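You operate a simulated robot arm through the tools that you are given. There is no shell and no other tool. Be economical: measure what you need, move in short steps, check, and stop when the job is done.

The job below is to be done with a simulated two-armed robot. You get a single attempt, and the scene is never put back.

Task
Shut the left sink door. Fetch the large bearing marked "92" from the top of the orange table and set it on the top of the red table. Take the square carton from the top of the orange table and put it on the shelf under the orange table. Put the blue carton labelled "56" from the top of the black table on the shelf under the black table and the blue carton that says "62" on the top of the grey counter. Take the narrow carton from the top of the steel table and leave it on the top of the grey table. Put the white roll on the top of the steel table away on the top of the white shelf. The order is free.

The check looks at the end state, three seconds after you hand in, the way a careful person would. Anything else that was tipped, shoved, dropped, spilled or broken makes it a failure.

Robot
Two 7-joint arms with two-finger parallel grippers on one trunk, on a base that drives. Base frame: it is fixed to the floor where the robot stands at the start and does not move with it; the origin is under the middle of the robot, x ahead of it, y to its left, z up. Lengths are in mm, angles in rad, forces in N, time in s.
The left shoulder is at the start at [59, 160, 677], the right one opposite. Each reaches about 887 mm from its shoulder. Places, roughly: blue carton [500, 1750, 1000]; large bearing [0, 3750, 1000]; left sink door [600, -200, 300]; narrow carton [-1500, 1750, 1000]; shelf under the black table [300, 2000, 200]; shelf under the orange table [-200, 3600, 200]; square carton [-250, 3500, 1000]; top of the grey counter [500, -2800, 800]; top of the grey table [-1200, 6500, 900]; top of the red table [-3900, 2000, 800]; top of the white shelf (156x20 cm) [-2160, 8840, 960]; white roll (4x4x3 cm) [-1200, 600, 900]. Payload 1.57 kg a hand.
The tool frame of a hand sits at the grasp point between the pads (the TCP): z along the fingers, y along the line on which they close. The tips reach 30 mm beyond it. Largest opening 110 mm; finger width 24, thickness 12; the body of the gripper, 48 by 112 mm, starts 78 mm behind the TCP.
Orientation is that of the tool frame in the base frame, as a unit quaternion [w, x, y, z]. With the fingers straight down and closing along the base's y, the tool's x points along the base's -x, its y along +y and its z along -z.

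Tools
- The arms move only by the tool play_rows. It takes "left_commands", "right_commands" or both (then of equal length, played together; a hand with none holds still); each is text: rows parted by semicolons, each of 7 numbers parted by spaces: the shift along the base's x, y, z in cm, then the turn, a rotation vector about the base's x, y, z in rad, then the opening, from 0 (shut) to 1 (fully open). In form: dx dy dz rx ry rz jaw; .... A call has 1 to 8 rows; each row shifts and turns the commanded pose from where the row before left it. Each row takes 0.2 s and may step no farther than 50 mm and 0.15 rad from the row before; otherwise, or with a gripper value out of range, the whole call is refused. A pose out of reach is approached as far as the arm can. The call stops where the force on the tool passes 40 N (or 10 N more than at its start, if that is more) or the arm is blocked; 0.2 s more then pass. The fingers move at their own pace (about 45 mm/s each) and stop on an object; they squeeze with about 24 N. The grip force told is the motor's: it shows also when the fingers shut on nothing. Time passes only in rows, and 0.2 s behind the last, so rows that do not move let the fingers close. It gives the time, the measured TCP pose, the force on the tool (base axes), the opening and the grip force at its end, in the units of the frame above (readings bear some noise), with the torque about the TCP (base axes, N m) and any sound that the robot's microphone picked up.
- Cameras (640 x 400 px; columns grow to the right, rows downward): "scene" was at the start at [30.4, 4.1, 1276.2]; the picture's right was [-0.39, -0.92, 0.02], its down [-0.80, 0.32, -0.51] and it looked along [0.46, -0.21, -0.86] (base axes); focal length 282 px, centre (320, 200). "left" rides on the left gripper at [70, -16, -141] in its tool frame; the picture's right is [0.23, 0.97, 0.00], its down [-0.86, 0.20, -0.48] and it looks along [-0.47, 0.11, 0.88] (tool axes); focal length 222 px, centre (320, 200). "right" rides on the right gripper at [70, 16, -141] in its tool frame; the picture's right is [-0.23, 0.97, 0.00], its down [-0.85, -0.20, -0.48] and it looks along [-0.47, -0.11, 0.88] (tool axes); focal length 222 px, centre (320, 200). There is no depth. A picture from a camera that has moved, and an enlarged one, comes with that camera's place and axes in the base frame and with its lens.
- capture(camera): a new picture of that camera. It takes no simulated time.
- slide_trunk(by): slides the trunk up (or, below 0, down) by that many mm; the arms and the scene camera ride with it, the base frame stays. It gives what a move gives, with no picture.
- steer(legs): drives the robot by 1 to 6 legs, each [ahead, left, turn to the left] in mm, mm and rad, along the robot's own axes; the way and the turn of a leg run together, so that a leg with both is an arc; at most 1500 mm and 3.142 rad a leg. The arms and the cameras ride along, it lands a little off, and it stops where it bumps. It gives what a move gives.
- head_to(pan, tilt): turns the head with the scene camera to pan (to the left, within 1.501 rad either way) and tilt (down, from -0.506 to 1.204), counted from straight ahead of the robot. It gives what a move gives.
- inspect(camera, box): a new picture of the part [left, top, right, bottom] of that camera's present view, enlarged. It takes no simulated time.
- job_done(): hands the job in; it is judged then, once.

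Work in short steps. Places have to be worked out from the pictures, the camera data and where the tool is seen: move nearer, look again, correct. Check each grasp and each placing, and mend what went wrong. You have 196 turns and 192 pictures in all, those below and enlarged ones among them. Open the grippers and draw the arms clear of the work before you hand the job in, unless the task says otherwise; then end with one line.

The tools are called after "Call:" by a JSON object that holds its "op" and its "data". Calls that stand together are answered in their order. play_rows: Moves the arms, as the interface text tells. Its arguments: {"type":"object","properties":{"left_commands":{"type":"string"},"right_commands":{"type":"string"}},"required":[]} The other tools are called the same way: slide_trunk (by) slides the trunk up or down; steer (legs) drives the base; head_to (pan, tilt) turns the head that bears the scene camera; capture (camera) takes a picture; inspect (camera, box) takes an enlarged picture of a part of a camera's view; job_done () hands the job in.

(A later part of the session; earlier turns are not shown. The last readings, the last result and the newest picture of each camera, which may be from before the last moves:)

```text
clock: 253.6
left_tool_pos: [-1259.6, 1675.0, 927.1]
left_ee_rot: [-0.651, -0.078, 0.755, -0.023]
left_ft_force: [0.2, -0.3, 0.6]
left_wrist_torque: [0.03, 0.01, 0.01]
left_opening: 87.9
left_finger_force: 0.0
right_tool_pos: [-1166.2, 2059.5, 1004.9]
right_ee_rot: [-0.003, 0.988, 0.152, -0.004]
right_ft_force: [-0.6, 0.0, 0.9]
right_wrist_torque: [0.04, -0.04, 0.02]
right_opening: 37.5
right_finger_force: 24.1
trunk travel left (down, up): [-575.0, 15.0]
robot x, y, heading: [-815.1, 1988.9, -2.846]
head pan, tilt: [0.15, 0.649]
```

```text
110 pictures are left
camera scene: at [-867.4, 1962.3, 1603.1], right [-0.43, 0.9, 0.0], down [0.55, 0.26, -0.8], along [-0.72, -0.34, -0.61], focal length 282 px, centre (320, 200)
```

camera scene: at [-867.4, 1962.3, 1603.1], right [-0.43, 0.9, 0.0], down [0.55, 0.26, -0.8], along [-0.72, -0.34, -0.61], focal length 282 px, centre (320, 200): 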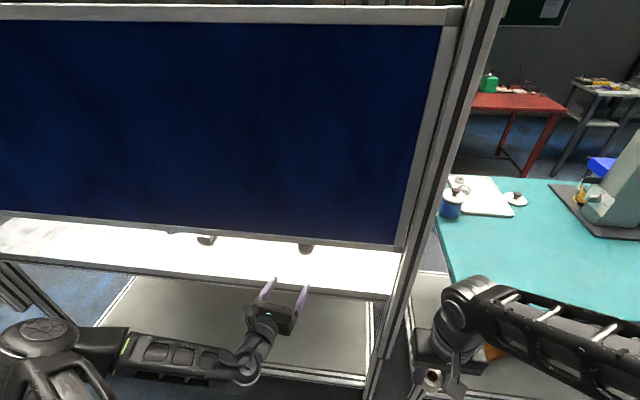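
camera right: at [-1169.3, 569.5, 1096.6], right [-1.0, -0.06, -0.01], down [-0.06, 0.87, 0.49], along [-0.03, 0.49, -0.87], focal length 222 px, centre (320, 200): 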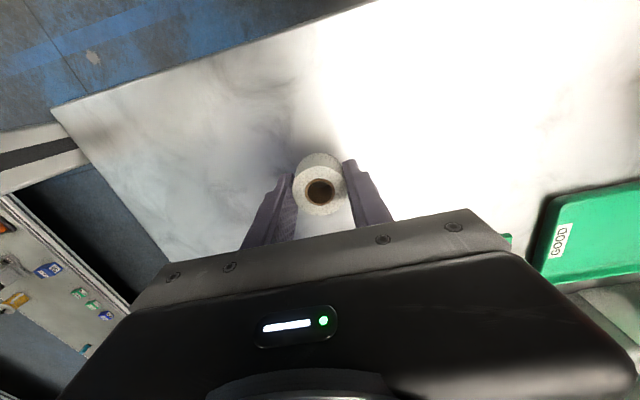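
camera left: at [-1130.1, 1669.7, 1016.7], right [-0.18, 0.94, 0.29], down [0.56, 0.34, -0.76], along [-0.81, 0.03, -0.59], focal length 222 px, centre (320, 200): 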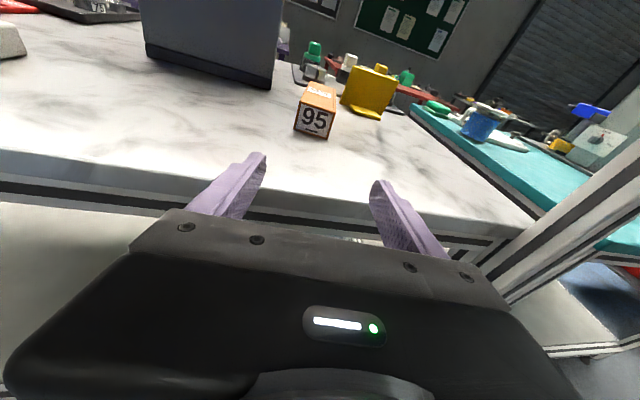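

The hand is ~16 mm north of the carton's axis. Correct and extend 14 cm, then look.

Call:
{"op": "play_rows", "data": {"left_commands": "0 -1.5 0 0 0 0 0.8; -3.5 -0.5 0 0 0 0 0.8; -3.5 -0.5 0 0 0 0 0.8; -3.5 -0.5 -0.3 0 0 0 0.8; -3.5 -0.5 -0.2 0 0 0 0.8"}}

Call:
{"op": "capture", "data": {"camera": "left"}}

Call:
{"op": "capture", "data": {"camera": "scene"}}

```text
clock: 254.8
left_tool_pos: [-1374.2, 1642.3, 922.5]
left_ee_rot: [-0.65, -0.078, 0.756, -0.024]
left_ft_force: [29.8, 2.3, 20.7]
left_wrist_torque: [0.04, -2.48, 0.3]
left_opening: 87.8
left_finger_force: 0.1
right_tool_pos: [-1164.8, 2060.2, 1004.0]
right_ee_rot: [-0.004, 0.988, 0.153, -0.005]
right_ft_force: [-1.1, 0.0, -1.4]
right_wrist_torque: [0.05, -0.1, -0.04]
right_opening: 37.8
right_finger_force: 24.1
trunk travel left (down, up): [-575.0, 15.0]
robot x, y, heading: [-815.2, 1994.0, -2.841]
head pan, tilt: [0.15, 0.649]
stopped in row 5 (left hand): the force on the tool passed its limit at 109 N (the readings are from after the stop); the commanded pose is now the measured one
```

```text
109 pictures are left
camera left: at [-1243.0, 1637.2, 1011.7], right [-0.18, 0.94, 0.29], down [0.56, 0.34, -0.76], along [-0.81, 0.03, -0.59], focal length 222 px, centre (320, 200)
```

left: 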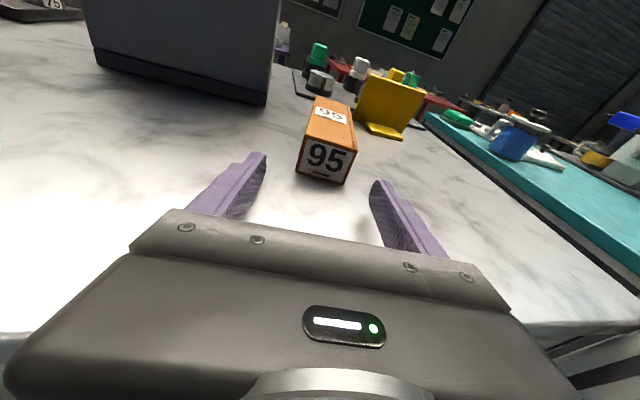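

```text
108 pictures are left
camera scene: at [-865.0, 1962.7, 1603.4], right [-0.43, 0.9, 0.0], down [0.54, 0.26, -0.8], along [-0.72, -0.35, -0.6], focal length 282 px, centre (320, 200)
```

scene: 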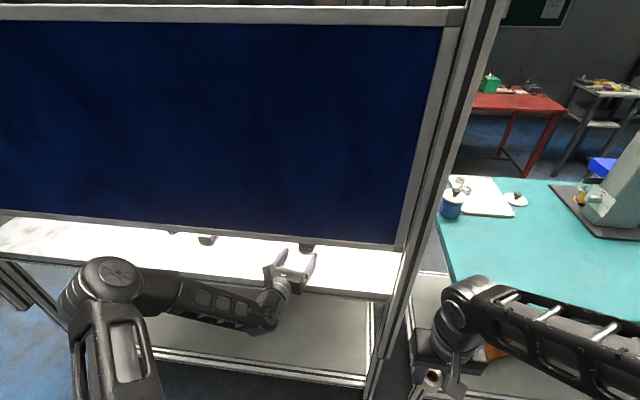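

The underside of the wrist met the table edge. Back off 4 cm, raise, and pitch the hand 0.2 rad more so the wrist rides higher.

Call:
{"op": "play_rows", "data": {"left_commands": "2 0.3 0.5 0 0 0 0.8; 2 0.3 1 0 0 0 0.8; 0 0 0 0.013 -0.1 0 0.8; 0 0 0 0.013 -0.1 0 0.8; 0 0 0 0 0 0 0.8"}}

Call:
{"op": "capture", "data": {"camera": "left"}}

Call:
{"op": "inspect", "data": {"camera": "scene", "box": [160, 190, 420, 350]}}

```text
clock: 256.0
left_tool_pos: [-1337.0, 1648.3, 937.3]
left_ee_rot: [-0.611, -0.08, 0.787, -0.022]
left_ft_force: [-0.6, -1.8, 0.3]
left_wrist_torque: [-0.01, -0.01, -0.01]
left_opening: 88.0
left_finger_force: 0.1
left hand out of reach, approached as far as the arm can: row 4
right_tool_pos: [-1166.5, 2060.0, 1005.1]
right_ee_rot: [-0.002, 0.988, 0.153, -0.005]
right_ft_force: [-0.7, -0.2, -0.5]
right_wrist_torque: [0.01, -0.02, 0.0]
right_opening: 37.6
right_finger_force: 23.9
trunk travel left (down, up): [-575.0, 15.0]
robot x, y, heading: [-817.3, 1991.6, -2.844]
head pan, tilt: [0.15, 0.649]
```

```text
107 pictures are left
camera left: at [-1215.2, 1642.1, 1038.7], right [-0.2, 0.94, 0.28], down [0.63, 0.34, -0.69], along [-0.75, 0.04, -0.66], focal length 222 px, centre (320, 200)
```

left: 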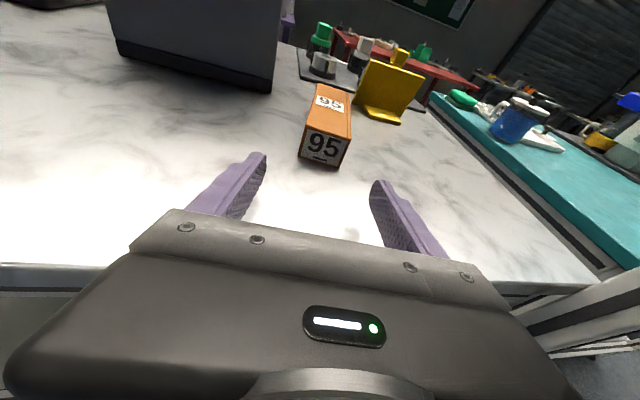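

```text
2.46 times, centred on (290, 270) of scene
camera zoom: at [-865.8, 1962.7, 1603.2], right [-0.43, 0.9, 0.0], down [0.54, 0.26, -0.8], along [-0.72, -0.35, -0.6], focal length 694 px, centre (394, 28)
```

zoom: 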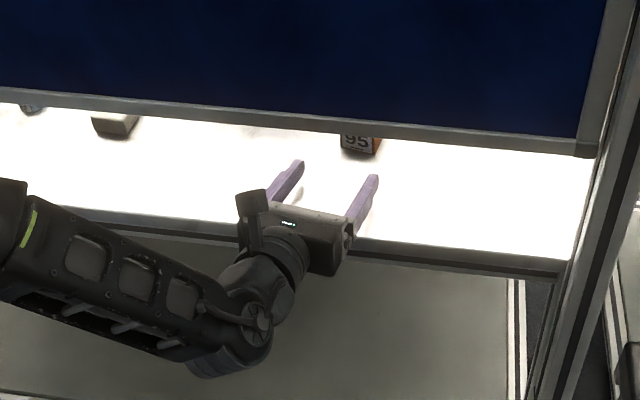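

Clear of the edge now with pitch ~0.25. Advance along the carton's axis with the jaws open.

Call:
{"op": "play_rows", "data": {"left_commands": "-3 -0.4 -0.2 0 0 0 0.8; -3 -0.4 -0.2 0 0 0 0.8; -3 -0.4 -0.2 0 0 0 0.8; -2.5 -0.3 -0.2 0 0 0 0.8"}}

Call:
{"op": "capture", "data": {"camera": "left"}}

```text
clock: 257.0
left_tool_pos: [-1418.9, 1612.2, 960.5]
left_ee_rot: [-0.612, -0.078, 0.787, -0.019]
left_ft_force: [0.0, 0.4, -0.2]
left_wrist_torque: [0.0, 0.0, -0.05]
left_opening: 87.9
left_finger_force: 0.1
left hand out of reach, approached as far as the arm can: row 1, 2, 3, 4
right_tool_pos: [-1165.7, 2059.2, 1004.7]
right_ee_rot: [-0.003, 0.988, 0.152, -0.005]
right_ft_force: [-0.1, 0.2, -0.4]
right_wrist_torque: [-0.01, 0.0, -0.04]
right_opening: 37.4
right_finger_force: 24.1
trunk travel left (down, up): [-575.0, 15.0]
robot x, y, heading: [-818.1, 1993.3, -2.841]
head pan, tilt: [0.15, 0.649]
```

```text
105 pictures are left
camera left: at [-1299.8, 1604.8, 1062.8], right [-0.2, 0.94, 0.28], down [0.63, 0.34, -0.69], along [-0.75, 0.04, -0.66], focal length 222 px, centre (320, 200)
```

left: 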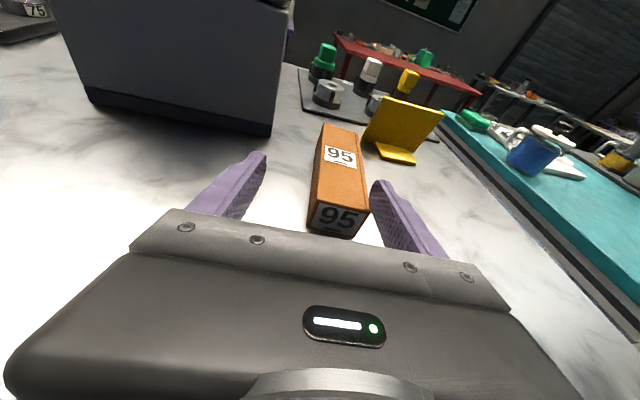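

The arm hits a joint limit in this posture. Retreat with slightly less pitch, and use the base for the advance instead.

Call:
{"op": "play_rows", "data": {"left_commands": "3 0.4 0.2 0 0 0 0.8; 3 0.5 0.2 0 0 0 0.8; 3 0.5 0.2 0 0 0 0.8; 0 0 0 -0.008 0.06 0 0.8; 0 0 0 0 0 0 0.8"}}

```text
clock: 258.2
left_tool_pos: [-1329.1, 1624.8, 967.2]
left_ee_rot: [-0.635, -0.078, 0.768, -0.023]
left_ft_force: [0.4, 1.3, 1.0]
left_wrist_torque: [0.02, 0.01, 0.02]
left_opening: 88.1
left_finger_force: 0.1
right_tool_pos: [-1165.3, 2059.0, 1004.9]
right_ee_rot: [-0.003, 0.988, 0.153, -0.004]
right_ft_force: [0.1, 0.0, 0.0]
right_wrist_torque: [-0.02, 0.04, 0.01]
right_opening: 37.6
right_finger_force: 23.1
trunk travel left (down, up): [-575.0, 15.0]
robot x, y, heading: [-820.1, 1989.4, -2.841]
head pan, tilt: [0.15, 0.649]
```

Now line up for the drive: shift to ≈(-1350,1666) and down to z≈937.

Call:
{"op": "play_rows", "data": {"left_commands": "0 2 -1 0 0 0 0.8; -1 2.1 -1 0 0 0 0.8; -1 0 -1 0 0 0 0.8; 0 0 0 0 0 0 0.8"}}

Call:
{"op": "capture", "data": {"camera": "left"}}

```text
clock: 259.2
left_tool_pos: [-1350.0, 1668.4, 935.6]
left_ee_rot: [-0.635, -0.079, 0.768, -0.023]
left_ft_force: [0.1, 0.3, 0.5]
left_wrist_torque: [-0.01, 0.02, -0.03]
left_opening: 87.9
left_finger_force: 0.1
right_tool_pos: [-1165.0, 2059.3, 1004.7]
right_ee_rot: [-0.003, 0.988, 0.152, -0.005]
right_ft_force: [-0.5, -0.4, 0.5]
right_wrist_torque: [0.0, -0.03, -0.03]
right_opening: 37.2
right_finger_force: 23.1
trunk travel left (down, up): [-575.0, 15.0]
robot x, y, heading: [-816.6, 1992.2, -2.843]
head pan, tilt: [0.15, 0.649]
```

```text
104 pictures are left
camera left: at [-1223.1, 1662.6, 1028.2], right [-0.19, 0.94, 0.29], down [0.59, 0.34, -0.73], along [-0.79, 0.03, -0.62], focal length 222 px, centre (320, 200)
```

left: 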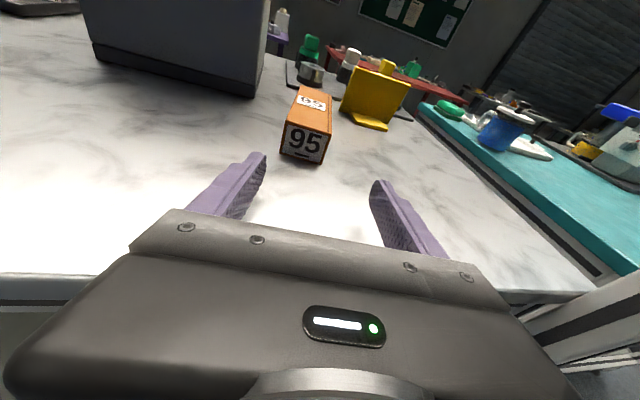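

Aligned. Drive the base 110 mm ahead to slide the open jaws around the carton's end.

Call:
{"op": "steer", "data": {"legs": [[110, 0, 0.0]]}}

Call:
{"op": "capture", "data": {"camera": "left"}}

```text
clock: 260.4
left_tool_pos: [-1454.3, 1634.8, 932.9]
left_ee_rot: [-0.635, -0.078, 0.768, -0.022]
left_ft_force: [-0.1, 0.0, -0.6]
left_wrist_torque: [0.02, 0.01, -0.01]
left_opening: 88.1
left_finger_force: 0.0
right_tool_pos: [-1271.0, 2025.0, 1005.0]
right_ee_rot: [-0.002, 0.988, 0.153, -0.004]
right_ft_force: [-0.5, 0.7, -0.4]
right_wrist_torque: [0.01, -0.07, 0.02]
right_opening: 37.4
right_finger_force: 24.1
trunk travel left (down, up): [-575.0, 15.0]
robot x, y, heading: [-921.8, 1960.4, -2.839]
head pan, tilt: [0.15, 0.649]
```

```text
103 pictures are left
camera left: at [-1329.0, 1630.1, 1027.7], right [-0.19, 0.94, 0.29], down [0.59, 0.34, -0.73], along [-0.78, 0.03, -0.62], focal length 222 px, centre (320, 200)
```

left: 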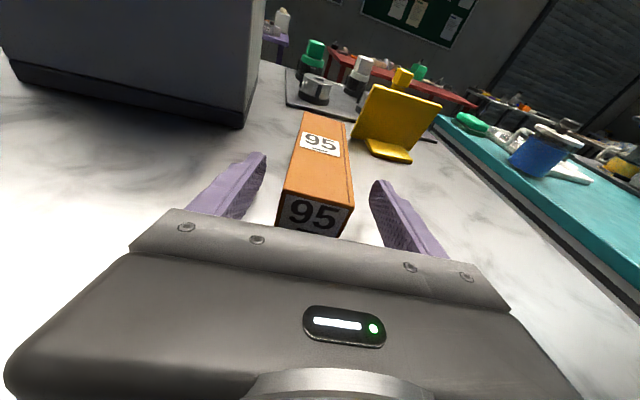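

Perfectly bracketed. Advance 4 cm more and lower to z≈925.

Call:
{"op": "play_rows", "data": {"left_commands": "-2 -0.25 -0.2 0 0 0 0.8; -2 -0.25 -0.2 0 0 0 0.8; 0 0 -0.4 0 0 0 0.8; 0 0 0 0 0 0 0.8"}}

```text
clock: 261.4
left_tool_pos: [-1493.7, 1631.4, 930.2]
left_ee_rot: [-0.638, -0.078, 0.766, -0.024]
left_ft_force: [3.0, -6.1, 25.2]
left_wrist_torque: [-0.22, -2.28, -0.57]
left_opening: 87.9
left_finger_force: 0.0
right_tool_pos: [-1268.8, 2026.3, 1004.6]
right_ee_rot: [-0.003, 0.988, 0.152, -0.006]
right_ft_force: [0.2, -0.4, -1.0]
right_wrist_torque: [0.02, 0.0, 0.03]
right_opening: 37.6
right_finger_force: 24.0
trunk travel left (down, up): [-575.0, 15.0]
robot x, y, heading: [-918.5, 1959.6, -2.844]
head pan, tilt: [0.15, 0.649]
```

The gripper body rests on the edge; rise 3 mm and close on the carton here (62 mm deep).

Call:
{"op": "play_rows", "data": {"left_commands": "0 0 0.3 0 0 0 0.8; 0 0 0 0 0 0 0; 0 0 0 0 0 0 0; 0 0 0 0 0 0 0; 0 0 0 0 0 0 0; 0 0 0 0 0 0 0; 0 0 0.5 0 0 0 0; 0 0 0.7 0 0 0 0"}}

Call:
{"op": "capture", "data": {"camera": "left"}}

```text
clock: 263.2
left_tool_pos: [-1494.0, 1632.7, 932.4]
left_ee_rot: [-0.634, -0.079, 0.769, -0.022]
left_ft_force: [0.4, 0.2, 0.3]
left_wrist_torque: [0.03, -0.06, 0.01]
left_opening: 50.3
left_finger_force: 24.0
left hand out of reach, approached as far as the arm can: row 8
right_tool_pos: [-1270.4, 2026.2, 1004.8]
right_ee_rot: [-0.003, 0.988, 0.153, -0.005]
right_ft_force: [0.2, 0.0, -0.3]
right_wrist_torque: [0.01, 0.03, 0.0]
right_opening: 37.3
right_finger_force: 24.4
trunk travel left (down, up): [-575.0, 15.0]
robot x, y, heading: [-919.4, 1962.1, -2.839]
head pan, tilt: [0.15, 0.649]
```

```text
102 pictures are left
camera left: at [-1367.6, 1625.8, 1025.9], right [-0.19, 0.94, 0.29], down [0.59, 0.34, -0.73], along [-0.78, 0.03, -0.62], focal length 222 px, centre (320, 200)
```

left: 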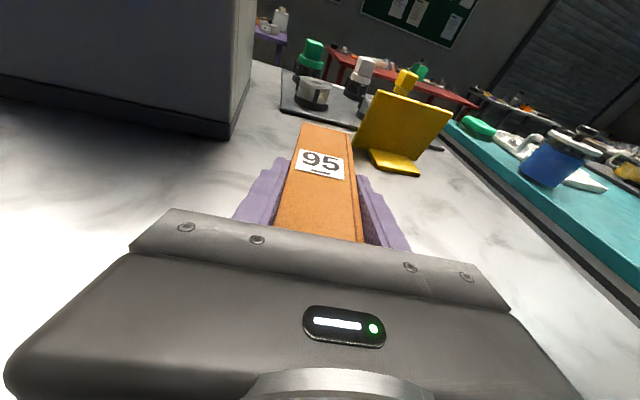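

Gripped. Lift using the trunk (+14 mm), then check.

Call:
{"op": "slide_trunk", "data": {"by": 14}}

Call:
{"op": "capture", "data": {"camera": "left"}}

```text
clock: 263.8
left_tool_pos: [-1494.7, 1631.8, 946.9]
left_ee_rot: [-0.635, -0.079, 0.768, -0.022]
left_ft_force: [-0.1, 0.6, -4.1]
left_wrist_torque: [0.0, -0.09, 0.0]
left_opening: 50.2
left_finger_force: 23.9
right_tool_pos: [-1270.4, 2026.7, 1018.8]
right_ee_rot: [-0.004, 0.988, 0.153, -0.005]
right_ft_force: [-0.1, -0.4, -1.1]
right_wrist_torque: [-0.02, -0.03, 0.0]
right_opening: 37.6
right_finger_force: 23.7
trunk travel left (down, up): [-589.0, 1.0]
robot x, y, heading: [-928.6, 1959.0, -2.842]
head pan, tilt: [0.15, 0.649]
```

```text
101 pictures are left
camera left: at [-1368.1, 1625.3, 1041.1], right [-0.19, 0.94, 0.29], down [0.59, 0.34, -0.73], along [-0.79, 0.03, -0.62], focal length 222 px, centre (320, 200)
```

left: 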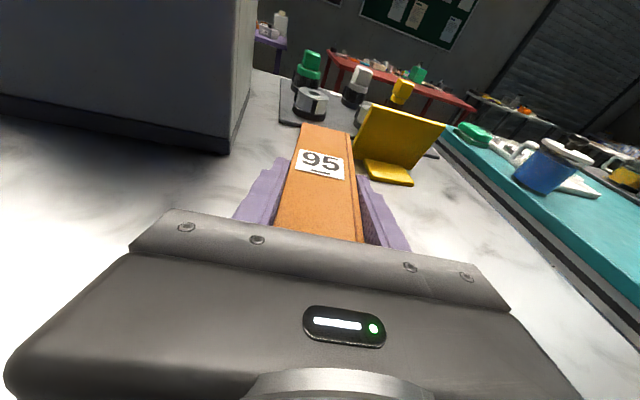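

Carton is airborne and well balanced. Back straight out from under the board.

Call:
{"op": "steer", "data": {"legs": [[-330, 0, 0.0]]}}

Call:
{"op": "play_rows", "data": {"left_commands": "3 0.9 0 0 0 0 0; 3 0.9 0 0 0 0 0; 3 0.9 0.5 0 0 0 0; 3 0.9 1 0 0 0 0; 2 0.6 1 0 0 0 0; 0 0 0 0 0 0 0"}}

Call:
{"op": "capture", "data": {"camera": "scene"}}

```text
clock: 265.9
left_tool_pos: [-1183.0, 1728.0, 948.8]
left_ee_rot: [-0.636, -0.078, 0.767, -0.023]
left_ft_force: [-0.1, 0.3, -3.0]
left_wrist_torque: [0.0, -0.08, -0.01]
left_opening: 49.9
left_finger_force: 24.0
right_tool_pos: [-959.3, 2123.2, 1019.7]
right_ee_rot: [-0.003, 0.988, 0.153, -0.004]
right_ft_force: [0.4, 0.6, 0.1]
right_wrist_torque: [-0.01, 0.0, -0.01]
right_opening: 37.5
right_finger_force: 24.3
trunk travel left (down, up): [-589.0, 1.0]
robot x, y, heading: [-609.9, 2053.9, -2.843]
head pan, tilt: [0.15, 0.649]
```

```text
clock: 267.3
left_tool_pos: [-1059.0, 1765.6, 963.3]
left_ee_rot: [-0.636, -0.078, 0.768, -0.023]
left_ft_force: [0.2, -0.6, -3.4]
left_wrist_torque: [0.03, -0.11, 0.01]
left_opening: 49.8
left_finger_force: 24.4
left hand out of reach, approached as far as the arm can: row 5
right_tool_pos: [-959.8, 2123.3, 1018.1]
right_ee_rot: [-0.003, 0.988, 0.153, -0.004]
right_ft_force: [-0.7, -0.3, 0.1]
right_wrist_torque: [-0.01, 0.0, 0.01]
right_opening: 37.4
right_finger_force: 24.0
trunk travel left (down, up): [-589.0, 1.0]
robot x, y, heading: [-611.2, 2056.4, -2.839]
head pan, tilt: [0.15, 0.649]
```

```text
100 pictures are left
camera scene: at [-660.3, 2026.2, 1617.2], right [-0.43, 0.9, 0.0], down [0.54, 0.26, -0.8], along [-0.72, -0.35, -0.6], focal length 282 px, centre (320, 200)
```

scene: 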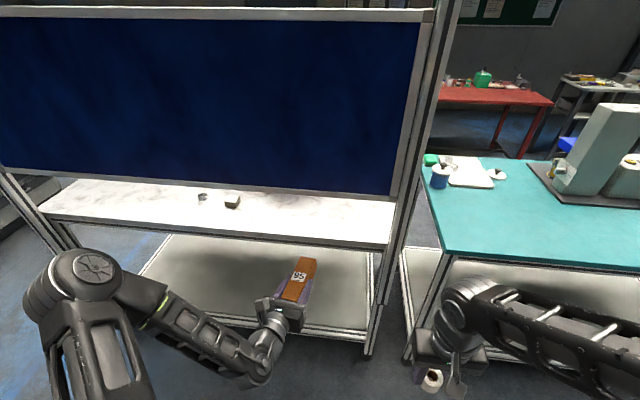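

Both items are held. Turn north and drive up the aisle, looking ahead.

Call:
{"op": "steer", "data": {"legs": [[0, 0, -1.583], [1400, 0, 0.0], [900, 0, 0.0]]}}

Call:
{"op": "head_to", "data": {"pan": -0.3, "tilt": 0.4}}

Call:
{"op": "capture", "data": {"camera": "scene"}}

```text
clock: 282.7
left_tool_pos: [-1626.1, 4733.7, 963.2]
left_ee_rot: [-0.467, 0.485, 0.601, 0.431]
left_ft_force: [-1.1, 0.3, -3.5]
left_wrist_torque: [-0.05, 0.01, -0.01]
left_opening: 50.1
left_finger_force: 24.4
right_tool_pos: [-1266.8, 4637.1, 1018.2]
right_ee_rot: [-0.006, 0.81, -0.586, 0.0]
right_ft_force: [-0.5, 0.1, -0.4]
right_wrist_torque: [-0.01, -0.01, 0.02]
right_opening: 37.2
right_finger_force: 23.9
trunk travel left (down, up): [-589.0, 1.0]
robot x, y, heading: [-1330.0, 4290.1, 1.883]
head pan, tilt: [0.15, 0.649]
```

```text
clock: 283.6
left_tool_pos: [-1625.2, 4732.8, 962.7]
left_ee_rot: [-0.468, 0.484, 0.6, 0.431]
left_ft_force: [0.7, 0.4, -3.0]
left_wrist_torque: [-0.11, 0.03, 0.02]
left_opening: 50.0
left_finger_force: 23.8
right_tool_pos: [-1267.0, 4638.7, 1018.9]
right_ee_rot: [-0.006, 0.811, -0.585, -0.002]
right_ft_force: [0.0, 0.3, -0.8]
right_wrist_torque: [0.02, -0.04, 0.01]
right_opening: 37.6
right_finger_force: 24.4
trunk travel left (down, up): [-589.0, 1.0]
robot x, y, heading: [-1330.5, 4288.6, 1.884]
head pan, tilt: [-0.3, 0.4]
```

```text
99 pictures are left
camera scene: at [-1322.2, 4352.0, 1639.6], right [1.0, 0.01, 0.0], down [0.0, -0.39, -0.92], along [-0.01, 0.92, -0.39], focal length 282 px, centre (320, 200)
```

scene: 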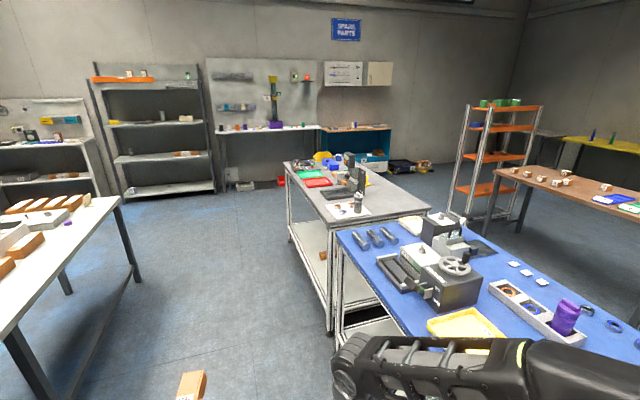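

Grey table is just beyond the blue one; the white shelf is the narrow white top on the far wall. Zoom on both.

Call:
{"op": "inspect", "data": {"camera": "scene", "box": [270, 140, 450, 250]}}

Call:
{"op": "inspect", "data": {"camera": "scene", "box": [200, 60, 340, 200]}}

```text
3.56 times, centred on (360, 195) of scene
camera zoom: at [-1322.2, 4352.0, 1639.6], right [1.0, 0.01, 0.0], down [0.0, -0.39, -0.92], along [-0.01, 0.92, -0.39], focal length 1003 px, centre (178, 218)
```

zoom: 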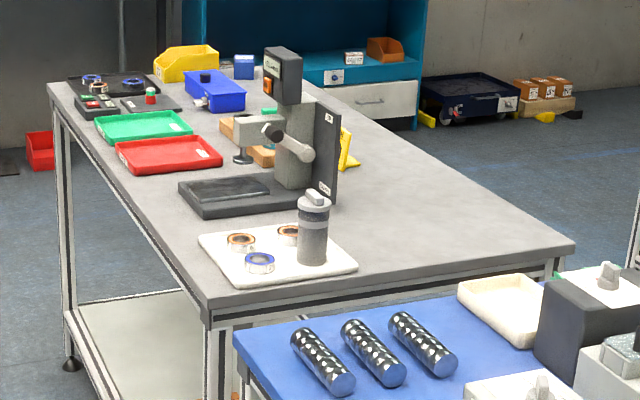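

```text
2.86 times, centred on (270, 130) of scene
camera zoom: at [-1322.2, 4352.0, 1639.6], right [1.0, 0.01, 0.0], down [0.0, -0.39, -0.92], along [-0.01, 0.92, -0.39], focal length 806 px, centre (463, 400)
```

zoom: 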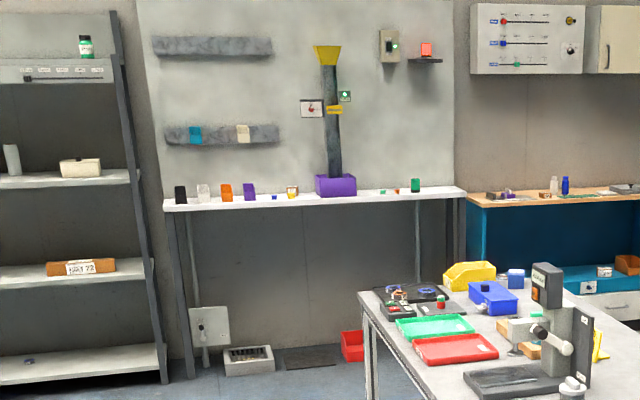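

The grey table's free area is on its east half, so I'll do the white shelf first. Drive north past the grey table and toward the shelf's right end.

Call:
{"op": "steer", "data": {"legs": [[1400, 150, 0.0], [1400, 0, 0.0], [350, -600, 0.0]]}}

Call:
{"op": "head_to", "data": {"pan": -0.2, "tilt": 0.5}}

Call:
{"op": "capture", "data": {"camera": "scene"}}

```text
clock: 300.6
left_tool_pos: [-2198.1, 7865.3, 962.5]
left_ee_rot: [-0.467, 0.485, 0.6, 0.431]
left_ft_force: [0.8, 0.0, -3.6]
left_wrist_torque: [-0.09, 0.02, 0.02]
left_opening: 50.1
left_finger_force: 24.2
right_tool_pos: [-1840.3, 7769.6, 1019.3]
right_ee_rot: [-0.006, 0.809, -0.587, -0.001]
right_ft_force: [0.3, -0.9, -0.1]
right_wrist_torque: [-0.03, 0.03, 0.01]
right_opening: 37.4
right_finger_force: 24.2
trunk travel left (down, up): [-589.0, 1.0]
robot x, y, heading: [-1902.8, 7419.2, 1.88]
head pan, tilt: [-0.3, 0.4]
```

```text
clock: 301.2
left_tool_pos: [-2198.9, 7864.8, 963.5]
left_ee_rot: [-0.466, 0.486, 0.6, 0.432]
left_ft_force: [-0.6, 0.3, -3.0]
left_wrist_torque: [-0.1, -0.01, 0.01]
left_opening: 49.9
left_finger_force: 24.5
right_tool_pos: [-1839.2, 7769.2, 1018.3]
right_ee_rot: [-0.006, 0.809, -0.587, -0.001]
right_ft_force: [-0.2, -0.4, -0.5]
right_wrist_torque: [0.02, -0.01, 0.0]
right_opening: 37.5
right_finger_force: 24.2
trunk travel left (down, up): [-589.0, 1.0]
robot x, y, heading: [-1904.6, 7420.1, 1.878]
head pan, tilt: [-0.201, 0.499]
```

```text
96 pictures are left
camera scene: at [-1905.0, 7481.0, 1630.6], right [0.99, 0.11, 0.0], down [0.05, -0.48, -0.88], along [-0.09, 0.87, -0.48], focal length 282 px, centre (320, 200)
```

scene: 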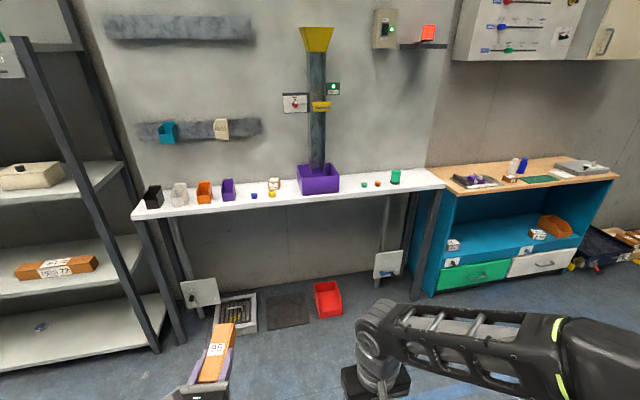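

The left-hand carton would foul shelf items while placing the roll, so place the carton first: go round to the east side of the grey table and face it.

Call:
{"op": "steer", "data": {"legs": [[0, -1400, 0.0], [0, -250, 0.0], [0, 0, 1.571], [0, 800, 0.0]]}}

Call:
{"op": "head_to", "data": {"pan": 0.3, "tilt": 0.55}}

Call:
{"op": "capture", "data": {"camera": "scene"}}

```text
clock: 317.3
left_tool_pos: [-522.4, 6874.5, 963.5]
left_ee_rot: [-0.635, -0.093, 0.766, -0.034]
left_ft_force: [0.5, 0.3, -3.5]
left_wrist_torque: [0.03, -0.07, 0.0]
left_opening: 49.7
left_finger_force: 24.1
right_tool_pos: [-437.7, 7235.0, 1019.2]
right_ee_rot: [-0.004, 0.985, 0.17, -0.005]
right_ft_force: [-0.1, -0.3, -0.5]
right_wrist_torque: [0.03, 0.02, 0.0]
right_opening: 37.7
right_finger_force: 24.3
trunk travel left (down, up): [-589.0, 1.0]
robot x, y, heading: [-88.0, 7183.2, -2.805]
head pan, tilt: [-0.201, 0.499]
```

```text
clock: 318.2
left_tool_pos: [-522.3, 6874.4, 963.3]
left_ee_rot: [-0.634, -0.093, 0.767, -0.034]
left_ft_force: [0.6, 0.5, -4.3]
left_wrist_torque: [0.02, -0.09, 0.01]
left_opening: 50.0
left_finger_force: 23.9
right_tool_pos: [-437.6, 7236.0, 1018.5]
right_ee_rot: [-0.003, 0.985, 0.171, -0.005]
right_ft_force: [0.9, 0.2, -0.7]
right_wrist_torque: [-0.04, -0.02, -0.02]
right_opening: 37.4
right_finger_force: 24.1
trunk travel left (down, up): [-589.0, 1.0]
robot x, y, heading: [-85.6, 7182.1, -2.8]
head pan, tilt: [0.3, 0.55]
```

```text
95 pictures are left
camera scene: at [-129.9, 7137.8, 1626.0], right [-0.59, 0.8, 0.0], down [0.42, 0.31, -0.85], along [-0.69, -0.51, -0.52], focal length 282 px, centre (320, 200)
```

scene: 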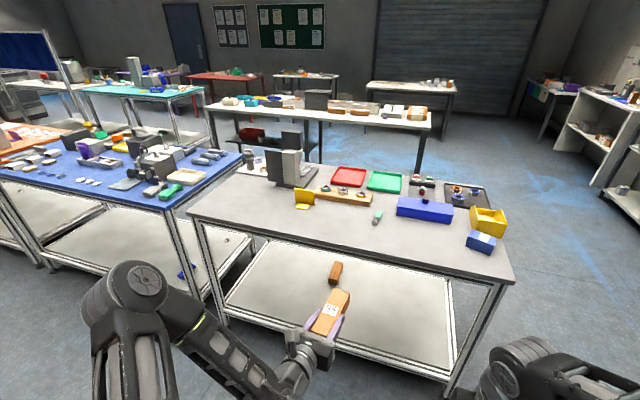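

The east strip of the grey table is free. Slide left 315, then ahead 400, bringing the carton over the spot ≈(-885,6412).

Call:
{"op": "steer", "data": {"legs": [[0, 315, 0.0], [400, 0, 0.0]]}}

Call:
{"op": "head_to", "data": {"pan": 0.2, "tilt": 0.8}}

Call:
{"op": "capture", "data": {"camera": "scene"}}

Call:
{"op": "capture", "data": {"camera": "left"}}

```text
clock: 322.4
left_tool_pos: [-798.8, 6441.6, 963.0]
left_ee_rot: [-0.634, -0.094, 0.766, -0.036]
left_ft_force: [-1.1, 0.1, -3.6]
left_wrist_torque: [0.01, -0.07, 0.04]
left_opening: 49.7
left_finger_force: 23.8
right_tool_pos: [-715.9, 6802.5, 1018.6]
right_ee_rot: [-0.004, 0.985, 0.173, -0.004]
right_ft_force: [-0.6, -1.3, -1.0]
right_wrist_torque: [0.01, -0.01, -0.01]
right_opening: 37.4
right_finger_force: 24.4
trunk travel left (down, up): [-589.0, 1.0]
robot x, y, heading: [-362.8, 6749.6, -2.801]
head pan, tilt: [0.3, 0.55]
```

```text
clock: 323.2
left_tool_pos: [-798.8, 6441.0, 963.6]
left_ee_rot: [-0.635, -0.095, 0.766, -0.036]
left_ft_force: [0.4, 0.3, -3.7]
left_wrist_torque: [0.02, -0.1, 0.04]
left_opening: 49.8
left_finger_force: 24.2
right_tool_pos: [-714.6, 6802.4, 1018.3]
right_ee_rot: [-0.004, 0.985, 0.173, -0.005]
right_ft_force: [-0.1, -0.5, -0.2]
right_wrist_torque: [-0.01, -0.02, 0.04]
right_opening: 37.6
right_finger_force: 23.7
trunk travel left (down, up): [-589.0, 1.0]
robot x, y, heading: [-365.0, 6754.5, -2.801]
head pan, tilt: [0.201, 0.799]
```

```text
94 pictures are left
camera scene: at [-404.0, 6717.9, 1604.6], right [-0.52, 0.86, 0.0], down [0.61, 0.37, -0.7], along [-0.6, -0.36, -0.72], focal length 282 px, centre (320, 200)
```

scene: 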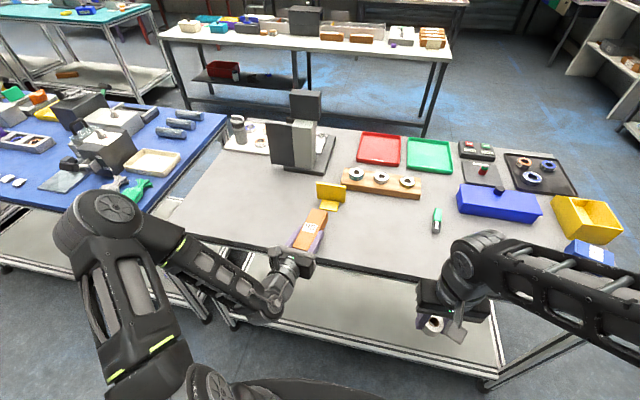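

```text
93 pictures are left
camera left: at [-671.8, 6441.0, 1057.2], right [-0.22, 0.93, 0.29], down [0.58, 0.36, -0.73], along [-0.79, 0.0, -0.62], focal length 222 px, centre (320, 200)
```

left: 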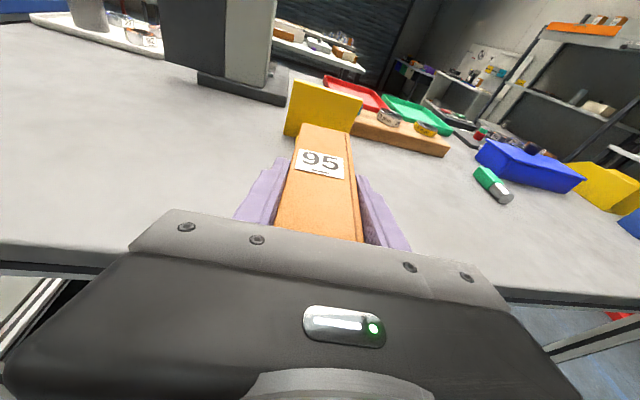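

A yellow sign stands just beyond the carton tip; shift ~8 cm south and advance 10 cm for a clear spot.

Call:
{"op": "play_rows", "data": {"left_commands": "1.35 -3.75 0 0 0 0 0; 1.35 -3.75 0 0 0 0 0; -3.2 -1.1 0 0 0 0 0; -3.2 -1.1 0 0 0 0 0; -3.1 -1.1 0 0 0 0 0; 0 0 0 0 0 0 0"}}

Call:
{"op": "capture", "data": {"camera": "left"}}

Call:
{"op": "capture", "data": {"camera": "scene"}}

```text
clock: 324.6
left_tool_pos: [-865.8, 6335.1, 960.8]
left_ee_rot: [-0.635, -0.094, 0.766, -0.035]
left_ft_force: [0.5, -0.2, -2.6]
left_wrist_torque: [-0.01, -0.08, 0.02]
left_opening: 49.9
left_finger_force: 23.6
right_tool_pos: [-714.4, 6802.5, 1019.2]
right_ee_rot: [-0.003, 0.985, 0.173, -0.005]
right_ft_force: [-1.0, -1.0, -0.1]
right_wrist_torque: [0.01, 0.03, 0.02]
right_opening: 37.6
right_finger_force: 24.2
trunk travel left (down, up): [-589.0, 1.0]
robot x, y, heading: [-359.7, 6749.9, -2.798]
head pan, tilt: [0.201, 0.799]
```

```text
92 pictures are left
camera left: at [-739.7, 6334.2, 1055.4], right [-0.23, 0.93, 0.29], down [0.58, 0.36, -0.73], along [-0.79, 0.0, -0.62], focal length 222 px, centre (320, 200)
```

left: 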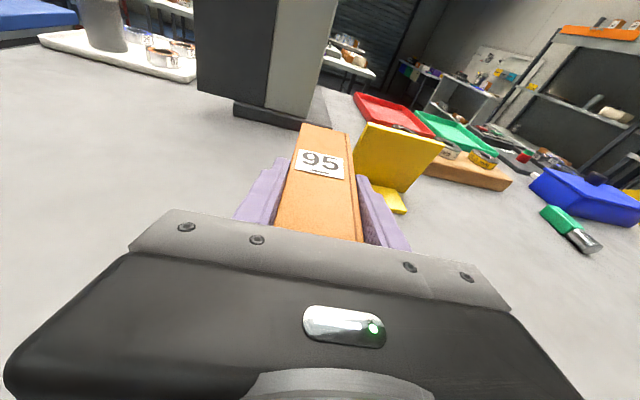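

```text
91 pictures are left
camera scene: at [-403.4, 6717.9, 1604.6], right [-0.52, 0.86, 0.0], down [0.61, 0.37, -0.7], along [-0.6, -0.36, -0.72], focal length 282 px, centre (320, 200)
```

scene: 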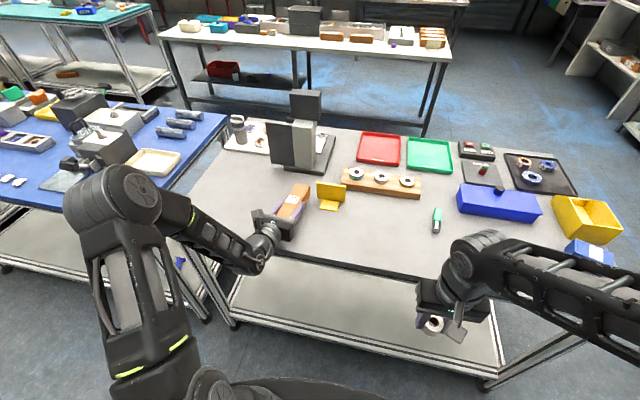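

A little too near the sign and press: shift 3 cm more south, 1.5 cm back, then lower with creeping.

Call:
{"op": "play_rows", "data": {"left_commands": "2.4 -2.3 0 0 0 0 0; 0 0 -1.5 0 0 0 0; 0 0 -1 0 0 0 0; 0 0 -0.5 0 0 0 0; 0 0 -0.5 0 0 0 0; 0 0 -0.5 0 0 0 0; 0 0 -0.5 0 0 0 0; 0 0 -0.5 0 0 0 0"}}

Call:
{"op": "capture", "data": {"camera": "left"}}

```text
clock: 326.1
left_tool_pos: [-845.1, 6311.3, 931.2]
left_ee_rot: [-0.643, -0.091, 0.759, -0.038]
left_ft_force: [9.9, 5.5, 19.3]
left_wrist_torque: [0.22, -2.48, 0.47]
left_opening: 50.1
left_finger_force: 23.8
right_tool_pos: [-712.9, 6802.1, 1018.8]
right_ee_rot: [-0.002, 0.985, 0.174, -0.006]
right_ft_force: [-0.6, -0.4, 0.3]
right_wrist_torque: [-0.02, -0.01, 0.0]
right_opening: 37.4
right_finger_force: 24.3
trunk travel left (down, up): [-589.0, 1.0]
robot x, y, heading: [-364.5, 6753.4, -2.797]
head pan, tilt: [0.201, 0.799]
stopped in row 7 (left hand): the force on the tool passed its limit at 46 N (the readings are from after the stop); the commanded pose is now the measured one
```

```text
90 pictures are left
camera left: at [-716.7, 6310.9, 1022.5], right [-0.22, 0.93, 0.28], down [0.56, 0.36, -0.75], along [-0.8, -0.01, -0.6], focal length 222 px, centre (320, 200)
```

left: 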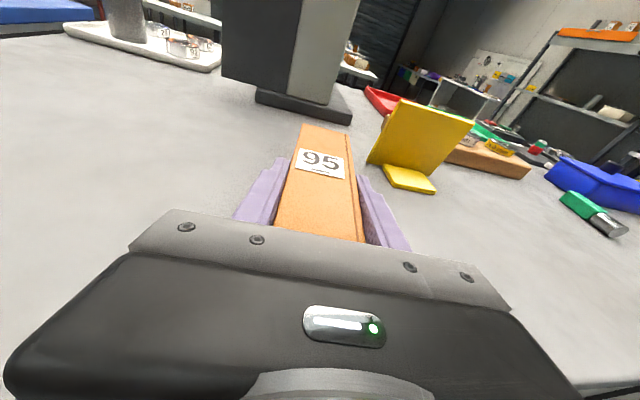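

The gripper body rests at the edge exactly as on the steel table (z 931), so the carton is at the surface. Release gently.

Call:
{"op": "play_rows", "data": {"left_commands": "0 0 0.1 0 0 0 0.5; 0 0 0 0 0 0 0.55; 0 0 0 0 0 0 0.62; 0 0 0 0 0 0 0.66; 0 0 0 0 0 0 0.66"}}

Call:
{"op": "capture", "data": {"camera": "left"}}

```text
clock: 327.3
left_tool_pos: [-844.2, 6310.0, 931.2]
left_ee_rot: [-0.642, -0.091, 0.761, -0.038]
left_ft_force: [6.8, 1.8, 26.0]
left_wrist_torque: [0.16, -2.51, 0.17]
left_opening: 72.5
left_finger_force: 0.1
right_tool_pos: [-712.1, 6803.7, 1019.5]
right_ee_rot: [-0.003, 0.985, 0.173, -0.006]
right_ft_force: [-0.1, 1.2, -0.3]
right_wrist_torque: [-0.04, 0.0, 0.01]
right_opening: 37.7
right_finger_force: 23.9
trunk travel left (down, up): [-589.0, 1.0]
robot x, y, heading: [-364.1, 6752.3, -2.8]
head pan, tilt: [0.201, 0.799]
```

```text
89 pictures are left
camera left: at [-717.1, 6310.9, 1022.6], right [-0.22, 0.93, 0.28], down [0.56, 0.36, -0.75], along [-0.8, -0.01, -0.6], focal length 222 px, centre (320, 200)
```

left: 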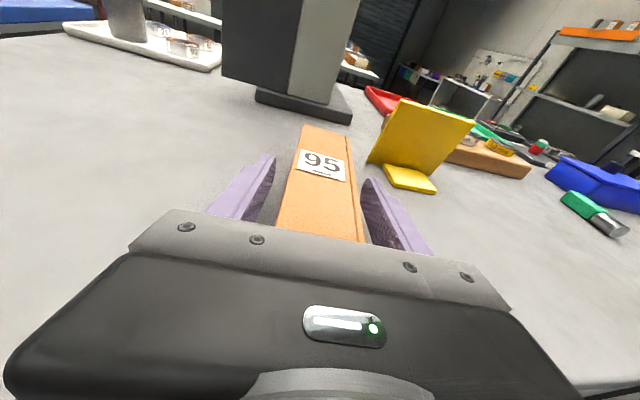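

Carton lies flat and free. Rise 1 cm and withdraw along the hand's axis.

Call:
{"op": "play_rows", "data": {"left_commands": "0 0 0.8 0 0 0 0.66; 3 0.6 0.3 0 0 0 0.66; 4 0.8 0 0 0 0 0.66; 4 0.8 0 0 0 0 0.66; 4 0.8 0 0 0 0 0.66; 3 0.8 0 0 0 0 0.66"}}

Call:
{"op": "steer", "data": {"legs": [[-250, 0, 0.0]]}}

Call:
{"op": "capture", "data": {"camera": "scene"}}

```text
clock: 328.7
left_tool_pos: [-673.2, 6333.6, 925.9]
left_ee_rot: [-0.641, -0.091, 0.761, -0.036]
left_ft_force: [0.0, 0.1, 0.3]
left_wrist_torque: [-0.01, 0.03, 0.06]
left_opening: 72.7
left_finger_force: 0.0
left hand out of reach, approached as far as the arm can: row 5, 6
right_tool_pos: [-713.6, 6801.6, 1019.0]
right_ee_rot: [-0.004, 0.985, 0.173, -0.005]
right_ft_force: [-0.5, 0.3, -1.3]
right_wrist_torque: [0.04, -0.01, -0.01]
right_opening: 37.3
right_finger_force: 24.2
trunk travel left (down, up): [-589.0, 1.0]
robot x, y, heading: [-362.2, 6751.3, -2.798]
head pan, tilt: [0.201, 0.799]
```

```text
clock: 330.6
left_tool_pos: [-436.7, 6417.2, 926.3]
left_ee_rot: [-0.641, -0.091, 0.761, -0.037]
left_ft_force: [0.5, 0.4, 0.0]
left_wrist_torque: [-0.02, 0.02, 0.04]
left_opening: 72.7
left_finger_force: 0.1
right_tool_pos: [-476.9, 6886.6, 1019.7]
right_ee_rot: [-0.004, 0.985, 0.174, -0.006]
right_ft_force: [1.3, 0.7, -0.3]
right_wrist_torque: [0.0, 0.0, 0.0]
right_opening: 37.5
right_finger_force: 24.4
trunk travel left (down, up): [-589.0, 1.0]
robot x, y, heading: [-125.9, 6835.5, -2.797]
head pan, tilt: [0.201, 0.799]
```

```text
88 pictures are left
camera scene: at [-166.3, 6802.7, 1604.7], right [-0.52, 0.86, 0.0], down [0.61, 0.37, -0.7], along [-0.6, -0.36, -0.72], focal length 282 px, centre (320, 200)
```

scene: 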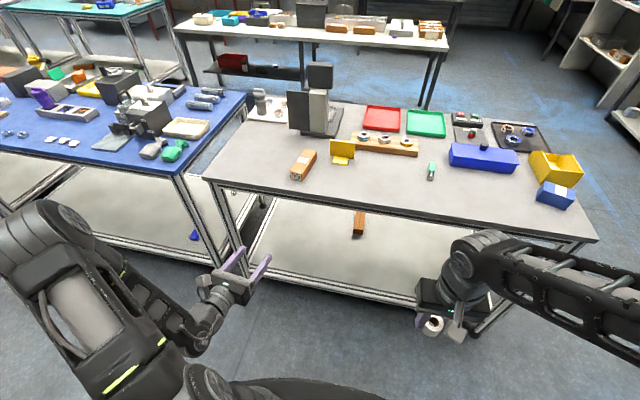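

Carton 95 lies safely on the grey table. Turn the left hand back to fingers-down (three calls).

Call:
{"op": "play_rows", "data": {"left_commands": "0 0 1 -0.015 0.086 0.084 0.66; 0 0 1 -0.015 0.086 0.084 0.66; 0.9 0.3 0.5 -0.1 -0.0357 -0.106 0.8; 0.9 0.3 0.5 -0.1 -0.0357 -0.106 0.8; 0.9 0.3 0.5 -0.1 -0.0357 -0.106 0.8; 0.9 0.3 0.5 -0.1 -0.0357 -0.106 0.8; 0.9 0.3 0.5 -0.1 -0.0357 -0.106 0.8; 0.9 0.3 0.5 -0.1 -0.0357 -0.106 0.8"}}

Call:
{"op": "play_rows", "data": {"left_commands": "0.9 0.3 0 -0.1 -0.0357 -0.106 0.8; 0.9 0.3 0 -0.1 -0.0357 -0.106 0.8; 0.9 0.3 0 -0.1 -0.0357 -0.106 0.8; 0.9 0.3 0 -0.1 -0.0357 -0.106 0.8; 0.9 0.3 0 -0.1 -0.0357 -0.106 0.8; 0.9 0.3 0 -0.1 -0.0357 -0.106 0.8; 0.9 0.3 0 -0.1 -0.0357 -0.106 0.8; 0.9 0.3 0 -0.1 -0.0357 -0.106 0.8"}}

Call:
{"op": "play_rows", "data": {"left_commands": "0 0.3 0 -0.1 -0.0357 -0.106 0.8; 0 0.3 0 -0.1 -0.0357 -0.106 0.8; 0 0.3 0 -0.1 -0.0357 -0.106 0.8; 0 0.3 0 -0.1 -0.0357 -0.106 0.8; 0 0.3 0 -0.1 -0.0357 -0.106 0.8; 0 0.3 0 -0.1 -0.0357 -0.106 0.8; 0 0 0 -0.093 -0.033 -0.098 0.8"}}

Call:
{"op": "capture", "data": {"camera": "scene"}}

```text
clock: 332.4
left_tool_pos: [-385.5, 6435.5, 974.2]
left_ee_rot: [-0.63, 0.294, 0.714, -0.085]
left_ft_force: [0.6, -0.1, 0.6]
left_wrist_torque: [0.01, 0.0, -0.01]
left_opening: 88.1
left_finger_force: 0.2
left hand out of reach, approached as far as the arm can: row 1
right_tool_pos: [-479.4, 6887.5, 1018.7]
right_ee_rot: [-0.003, 0.985, 0.173, -0.005]
right_ft_force: [-0.5, 0.6, -1.1]
right_wrist_torque: [0.02, 0.01, -0.03]
right_opening: 37.5
right_finger_force: 23.8
trunk travel left (down, up): [-589.0, 1.0]
robot x, y, heading: [-126.1, 6836.4, -2.797]
head pan, tilt: [0.201, 0.799]
```

```text
clock: 334.1
left_tool_pos: [-312.5, 6457.2, 973.8]
left_ee_rot: [-0.348, 0.775, 0.525, -0.05]
left_ft_force: [0.6, 0.5, 0.4]
left_wrist_torque: [-0.03, -0.01, 0.05]
left_opening: 88.1
left_finger_force: 0.1
right_tool_pos: [-479.4, 6886.8, 1018.6]
right_ee_rot: [-0.003, 0.985, 0.174, -0.004]
right_ft_force: [0.2, -0.4, -0.4]
right_wrist_torque: [0.01, -0.03, -0.03]
right_opening: 37.9
right_finger_force: 24.1
trunk travel left (down, up): [-589.0, 1.0]
robot x, y, heading: [-130.5, 6833.5, -2.805]
head pan, tilt: [0.201, 0.799]
```

```text
clock: 335.8
left_tool_pos: [-313.5, 6475.3, 973.7]
left_ee_rot: [0.001, 0.978, 0.208, -0.003]
left_ft_force: [-0.7, 1.1, -0.1]
left_wrist_torque: [0.01, 0.0, 0.0]
left_opening: 88.0
left_finger_force: 0.0
right_tool_pos: [-479.8, 6886.9, 1018.5]
right_ee_rot: [-0.002, 0.985, 0.174, -0.005]
right_ft_force: [0.6, -0.2, 0.7]
right_wrist_torque: [0.01, -0.01, 0.0]
right_opening: 37.3
right_finger_force: 24.3
trunk travel left (down, up): [-589.0, 1.0]
robot x, y, heading: [-124.2, 6833.9, -2.8]
head pan, tilt: [0.201, 0.799]
```

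```text
87 pictures are left
camera scene: at [-167.8, 6802.5, 1604.6], right [-0.52, 0.86, 0.0], down [0.61, 0.37, -0.7], along [-0.6, -0.36, -0.72], focal length 282 px, centre (320, 200)
```

scene: 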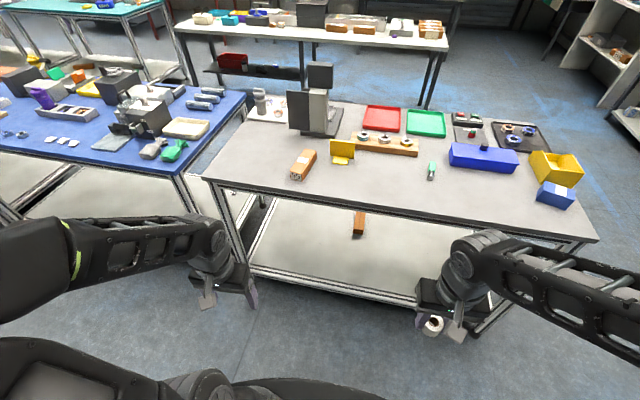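

Next the roll: slide north, turn to face the north wall, and approach the shelf's right end.

Call:
{"op": "steer", "data": {"legs": [[0, -1300, 0.0], [0, 0, -1.605], [150, 790, 0.0]]}}

Call:
{"op": "head_to", "data": {"pan": -0.1, "tilt": 0.6}}

Call:
{"op": "capture", "data": {"camera": "scene"}}

```text
clock: 350.1
left_tool_pos: [-1698.1, 8189.1, 972.7]
left_ee_rot: [-0.003, 0.827, -0.562, -0.002]
left_ft_force: [-1.0, -0.7, -0.5]
left_wrist_torque: [0.0, -0.03, 0.03]
left_opening: 88.3
left_finger_force: 0.0
right_tool_pos: [-1280.5, 8335.1, 1018.8]
right_ee_rot: [-0.006, 0.806, -0.592, -0.001]
right_ft_force: [0.3, -0.4, -0.3]
right_wrist_torque: [0.0, 0.0, 0.01]
right_opening: 37.6
right_finger_force: 24.1
trunk travel left (down, up): [-589.0, 1.0]
robot x, y, heading: [-1348.6, 7982.3, 1.868]
head pan, tilt: [0.201, 0.799]
```

```text
clock: 350.9
left_tool_pos: [-1697.6, 8188.9, 974.1]
left_ee_rot: [-0.003, 0.827, -0.563, 0.0]
left_ft_force: [-0.6, -0.8, 0.7]
left_wrist_torque: [-0.01, 0.0, -0.03]
left_opening: 87.7
left_finger_force: 0.1
right_tool_pos: [-1280.2, 8336.5, 1019.4]
right_ee_rot: [-0.006, 0.806, -0.592, -0.001]
right_ft_force: [-1.0, 0.4, 0.2]
right_wrist_torque: [0.0, 0.02, -0.01]
right_opening: 37.6
right_finger_force: 23.6
trunk travel left (down, up): [-589.0, 1.0]
robot x, y, heading: [-1345.6, 7987.8, 1.863]
head pan, tilt: [-0.099, 0.6]
```

```text
86 pictures are left
camera scene: at [-1356.7, 8043.4, 1621.4], right [0.98, 0.2, 0.0], down [0.11, -0.55, -0.82], along [-0.16, 0.81, -0.57], focal length 282 px, centre (320, 200)
```

scene: 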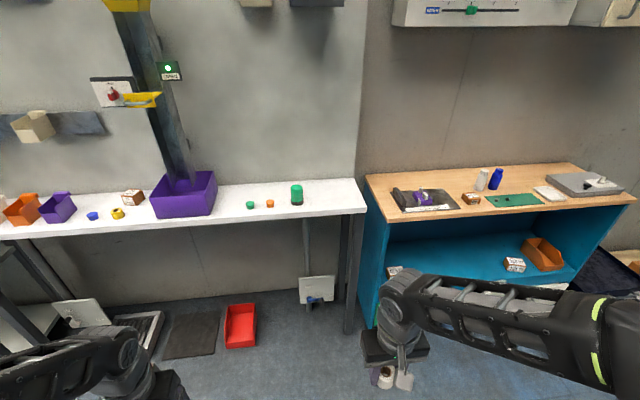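

Two views give the shelf top at z≈930, front right corner ≈(-1352,8977); target spot ≈(-1515,9040). Drive 430 ahead and extend the right hand over it.

Call:
{"op": "steer", "data": {"legs": [[430, 0, 0.0]]}}

Call:
{"op": "play_rows", "data": {"right_commands": "-1.5 4.1 0 0 0 0 0; -1.5 4.1 0 0 0 0 0; -1.5 4.1 0 0 0 0 0; -1.5 4.1 0 0 0 0 0; -1.5 4.1 0 0 0 0 0; -1.5 4.1 0 0 0 0 0; 0 0 0 0 0 0 0"}}

Call:
{"op": "capture", "data": {"camera": "right"}}

Call:
{"op": "capture", "data": {"camera": "scene"}}

```text
clock: 353.5
left_tool_pos: [-1827.1, 8596.2, 972.8]
left_ee_rot: [-0.003, 0.829, -0.559, -0.001]
left_ft_force: [0.5, 0.4, -0.3]
left_wrist_torque: [-0.04, 0.03, -0.02]
left_opening: 88.2
left_finger_force: 0.0
right_tool_pos: [-1410.6, 8744.2, 1018.5]
right_ee_rot: [-0.007, 0.809, -0.588, -0.001]
right_ft_force: [-0.5, -0.1, -0.6]
right_wrist_torque: [-0.02, -0.02, -0.04]
right_opening: 37.3
right_finger_force: 23.3
trunk travel left (down, up): [-589.0, 1.0]
robot x, y, heading: [-1475.4, 8395.1, 1.871]
head pan, tilt: [-0.099, 0.6]
```

```text
clock: 355.1
left_tool_pos: [-1827.8, 8594.4, 973.5]
left_ee_rot: [-0.004, 0.829, -0.56, -0.001]
left_ft_force: [-1.3, 0.0, 0.2]
left_wrist_torque: [0.02, -0.02, 0.01]
left_opening: 88.3
left_finger_force: 0.1
right_tool_pos: [-1498.8, 8989.2, 1015.4]
right_ee_rot: [-0.006, 0.808, -0.589, -0.002]
right_ft_force: [1.6, -0.8, -1.0]
right_wrist_torque: [0.01, 0.01, 0.01]
right_opening: 37.6
right_finger_force: 24.1
trunk travel left (down, up): [-589.0, 1.0]
robot x, y, heading: [-1475.4, 8397.7, 1.869]
head pan, tilt: [-0.099, 0.6]
```

```text
85 pictures are left
camera right: at [-1494.1, 8916.5, 1157.2], right [-1.0, -0.08, -0.01], down [-0.07, 0.87, 0.49], along [-0.04, 0.49, -0.87], focal length 222 px, centre (320, 200)
```

right: 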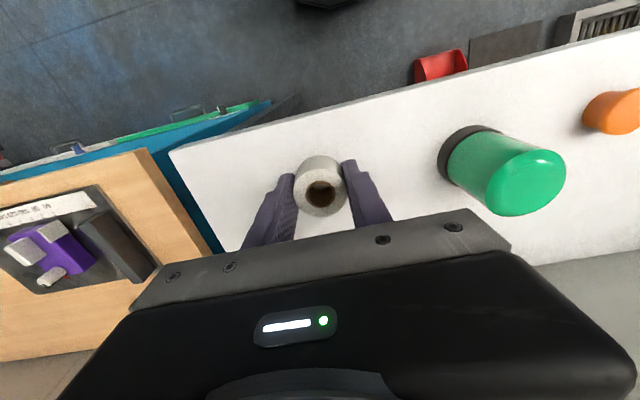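

```text
84 pictures are left
camera scene: at [-1483.6, 8451.7, 1621.5], right [0.98, 0.2, 0.0], down [0.12, -0.55, -0.83], along [-0.17, 0.81, -0.56], focal length 282 px, centre (320, 200)
```

scene: 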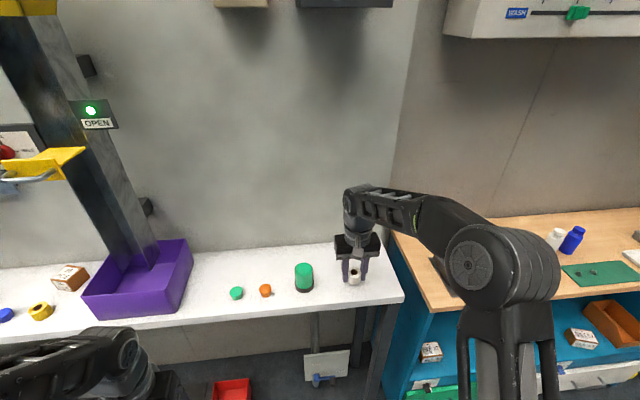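

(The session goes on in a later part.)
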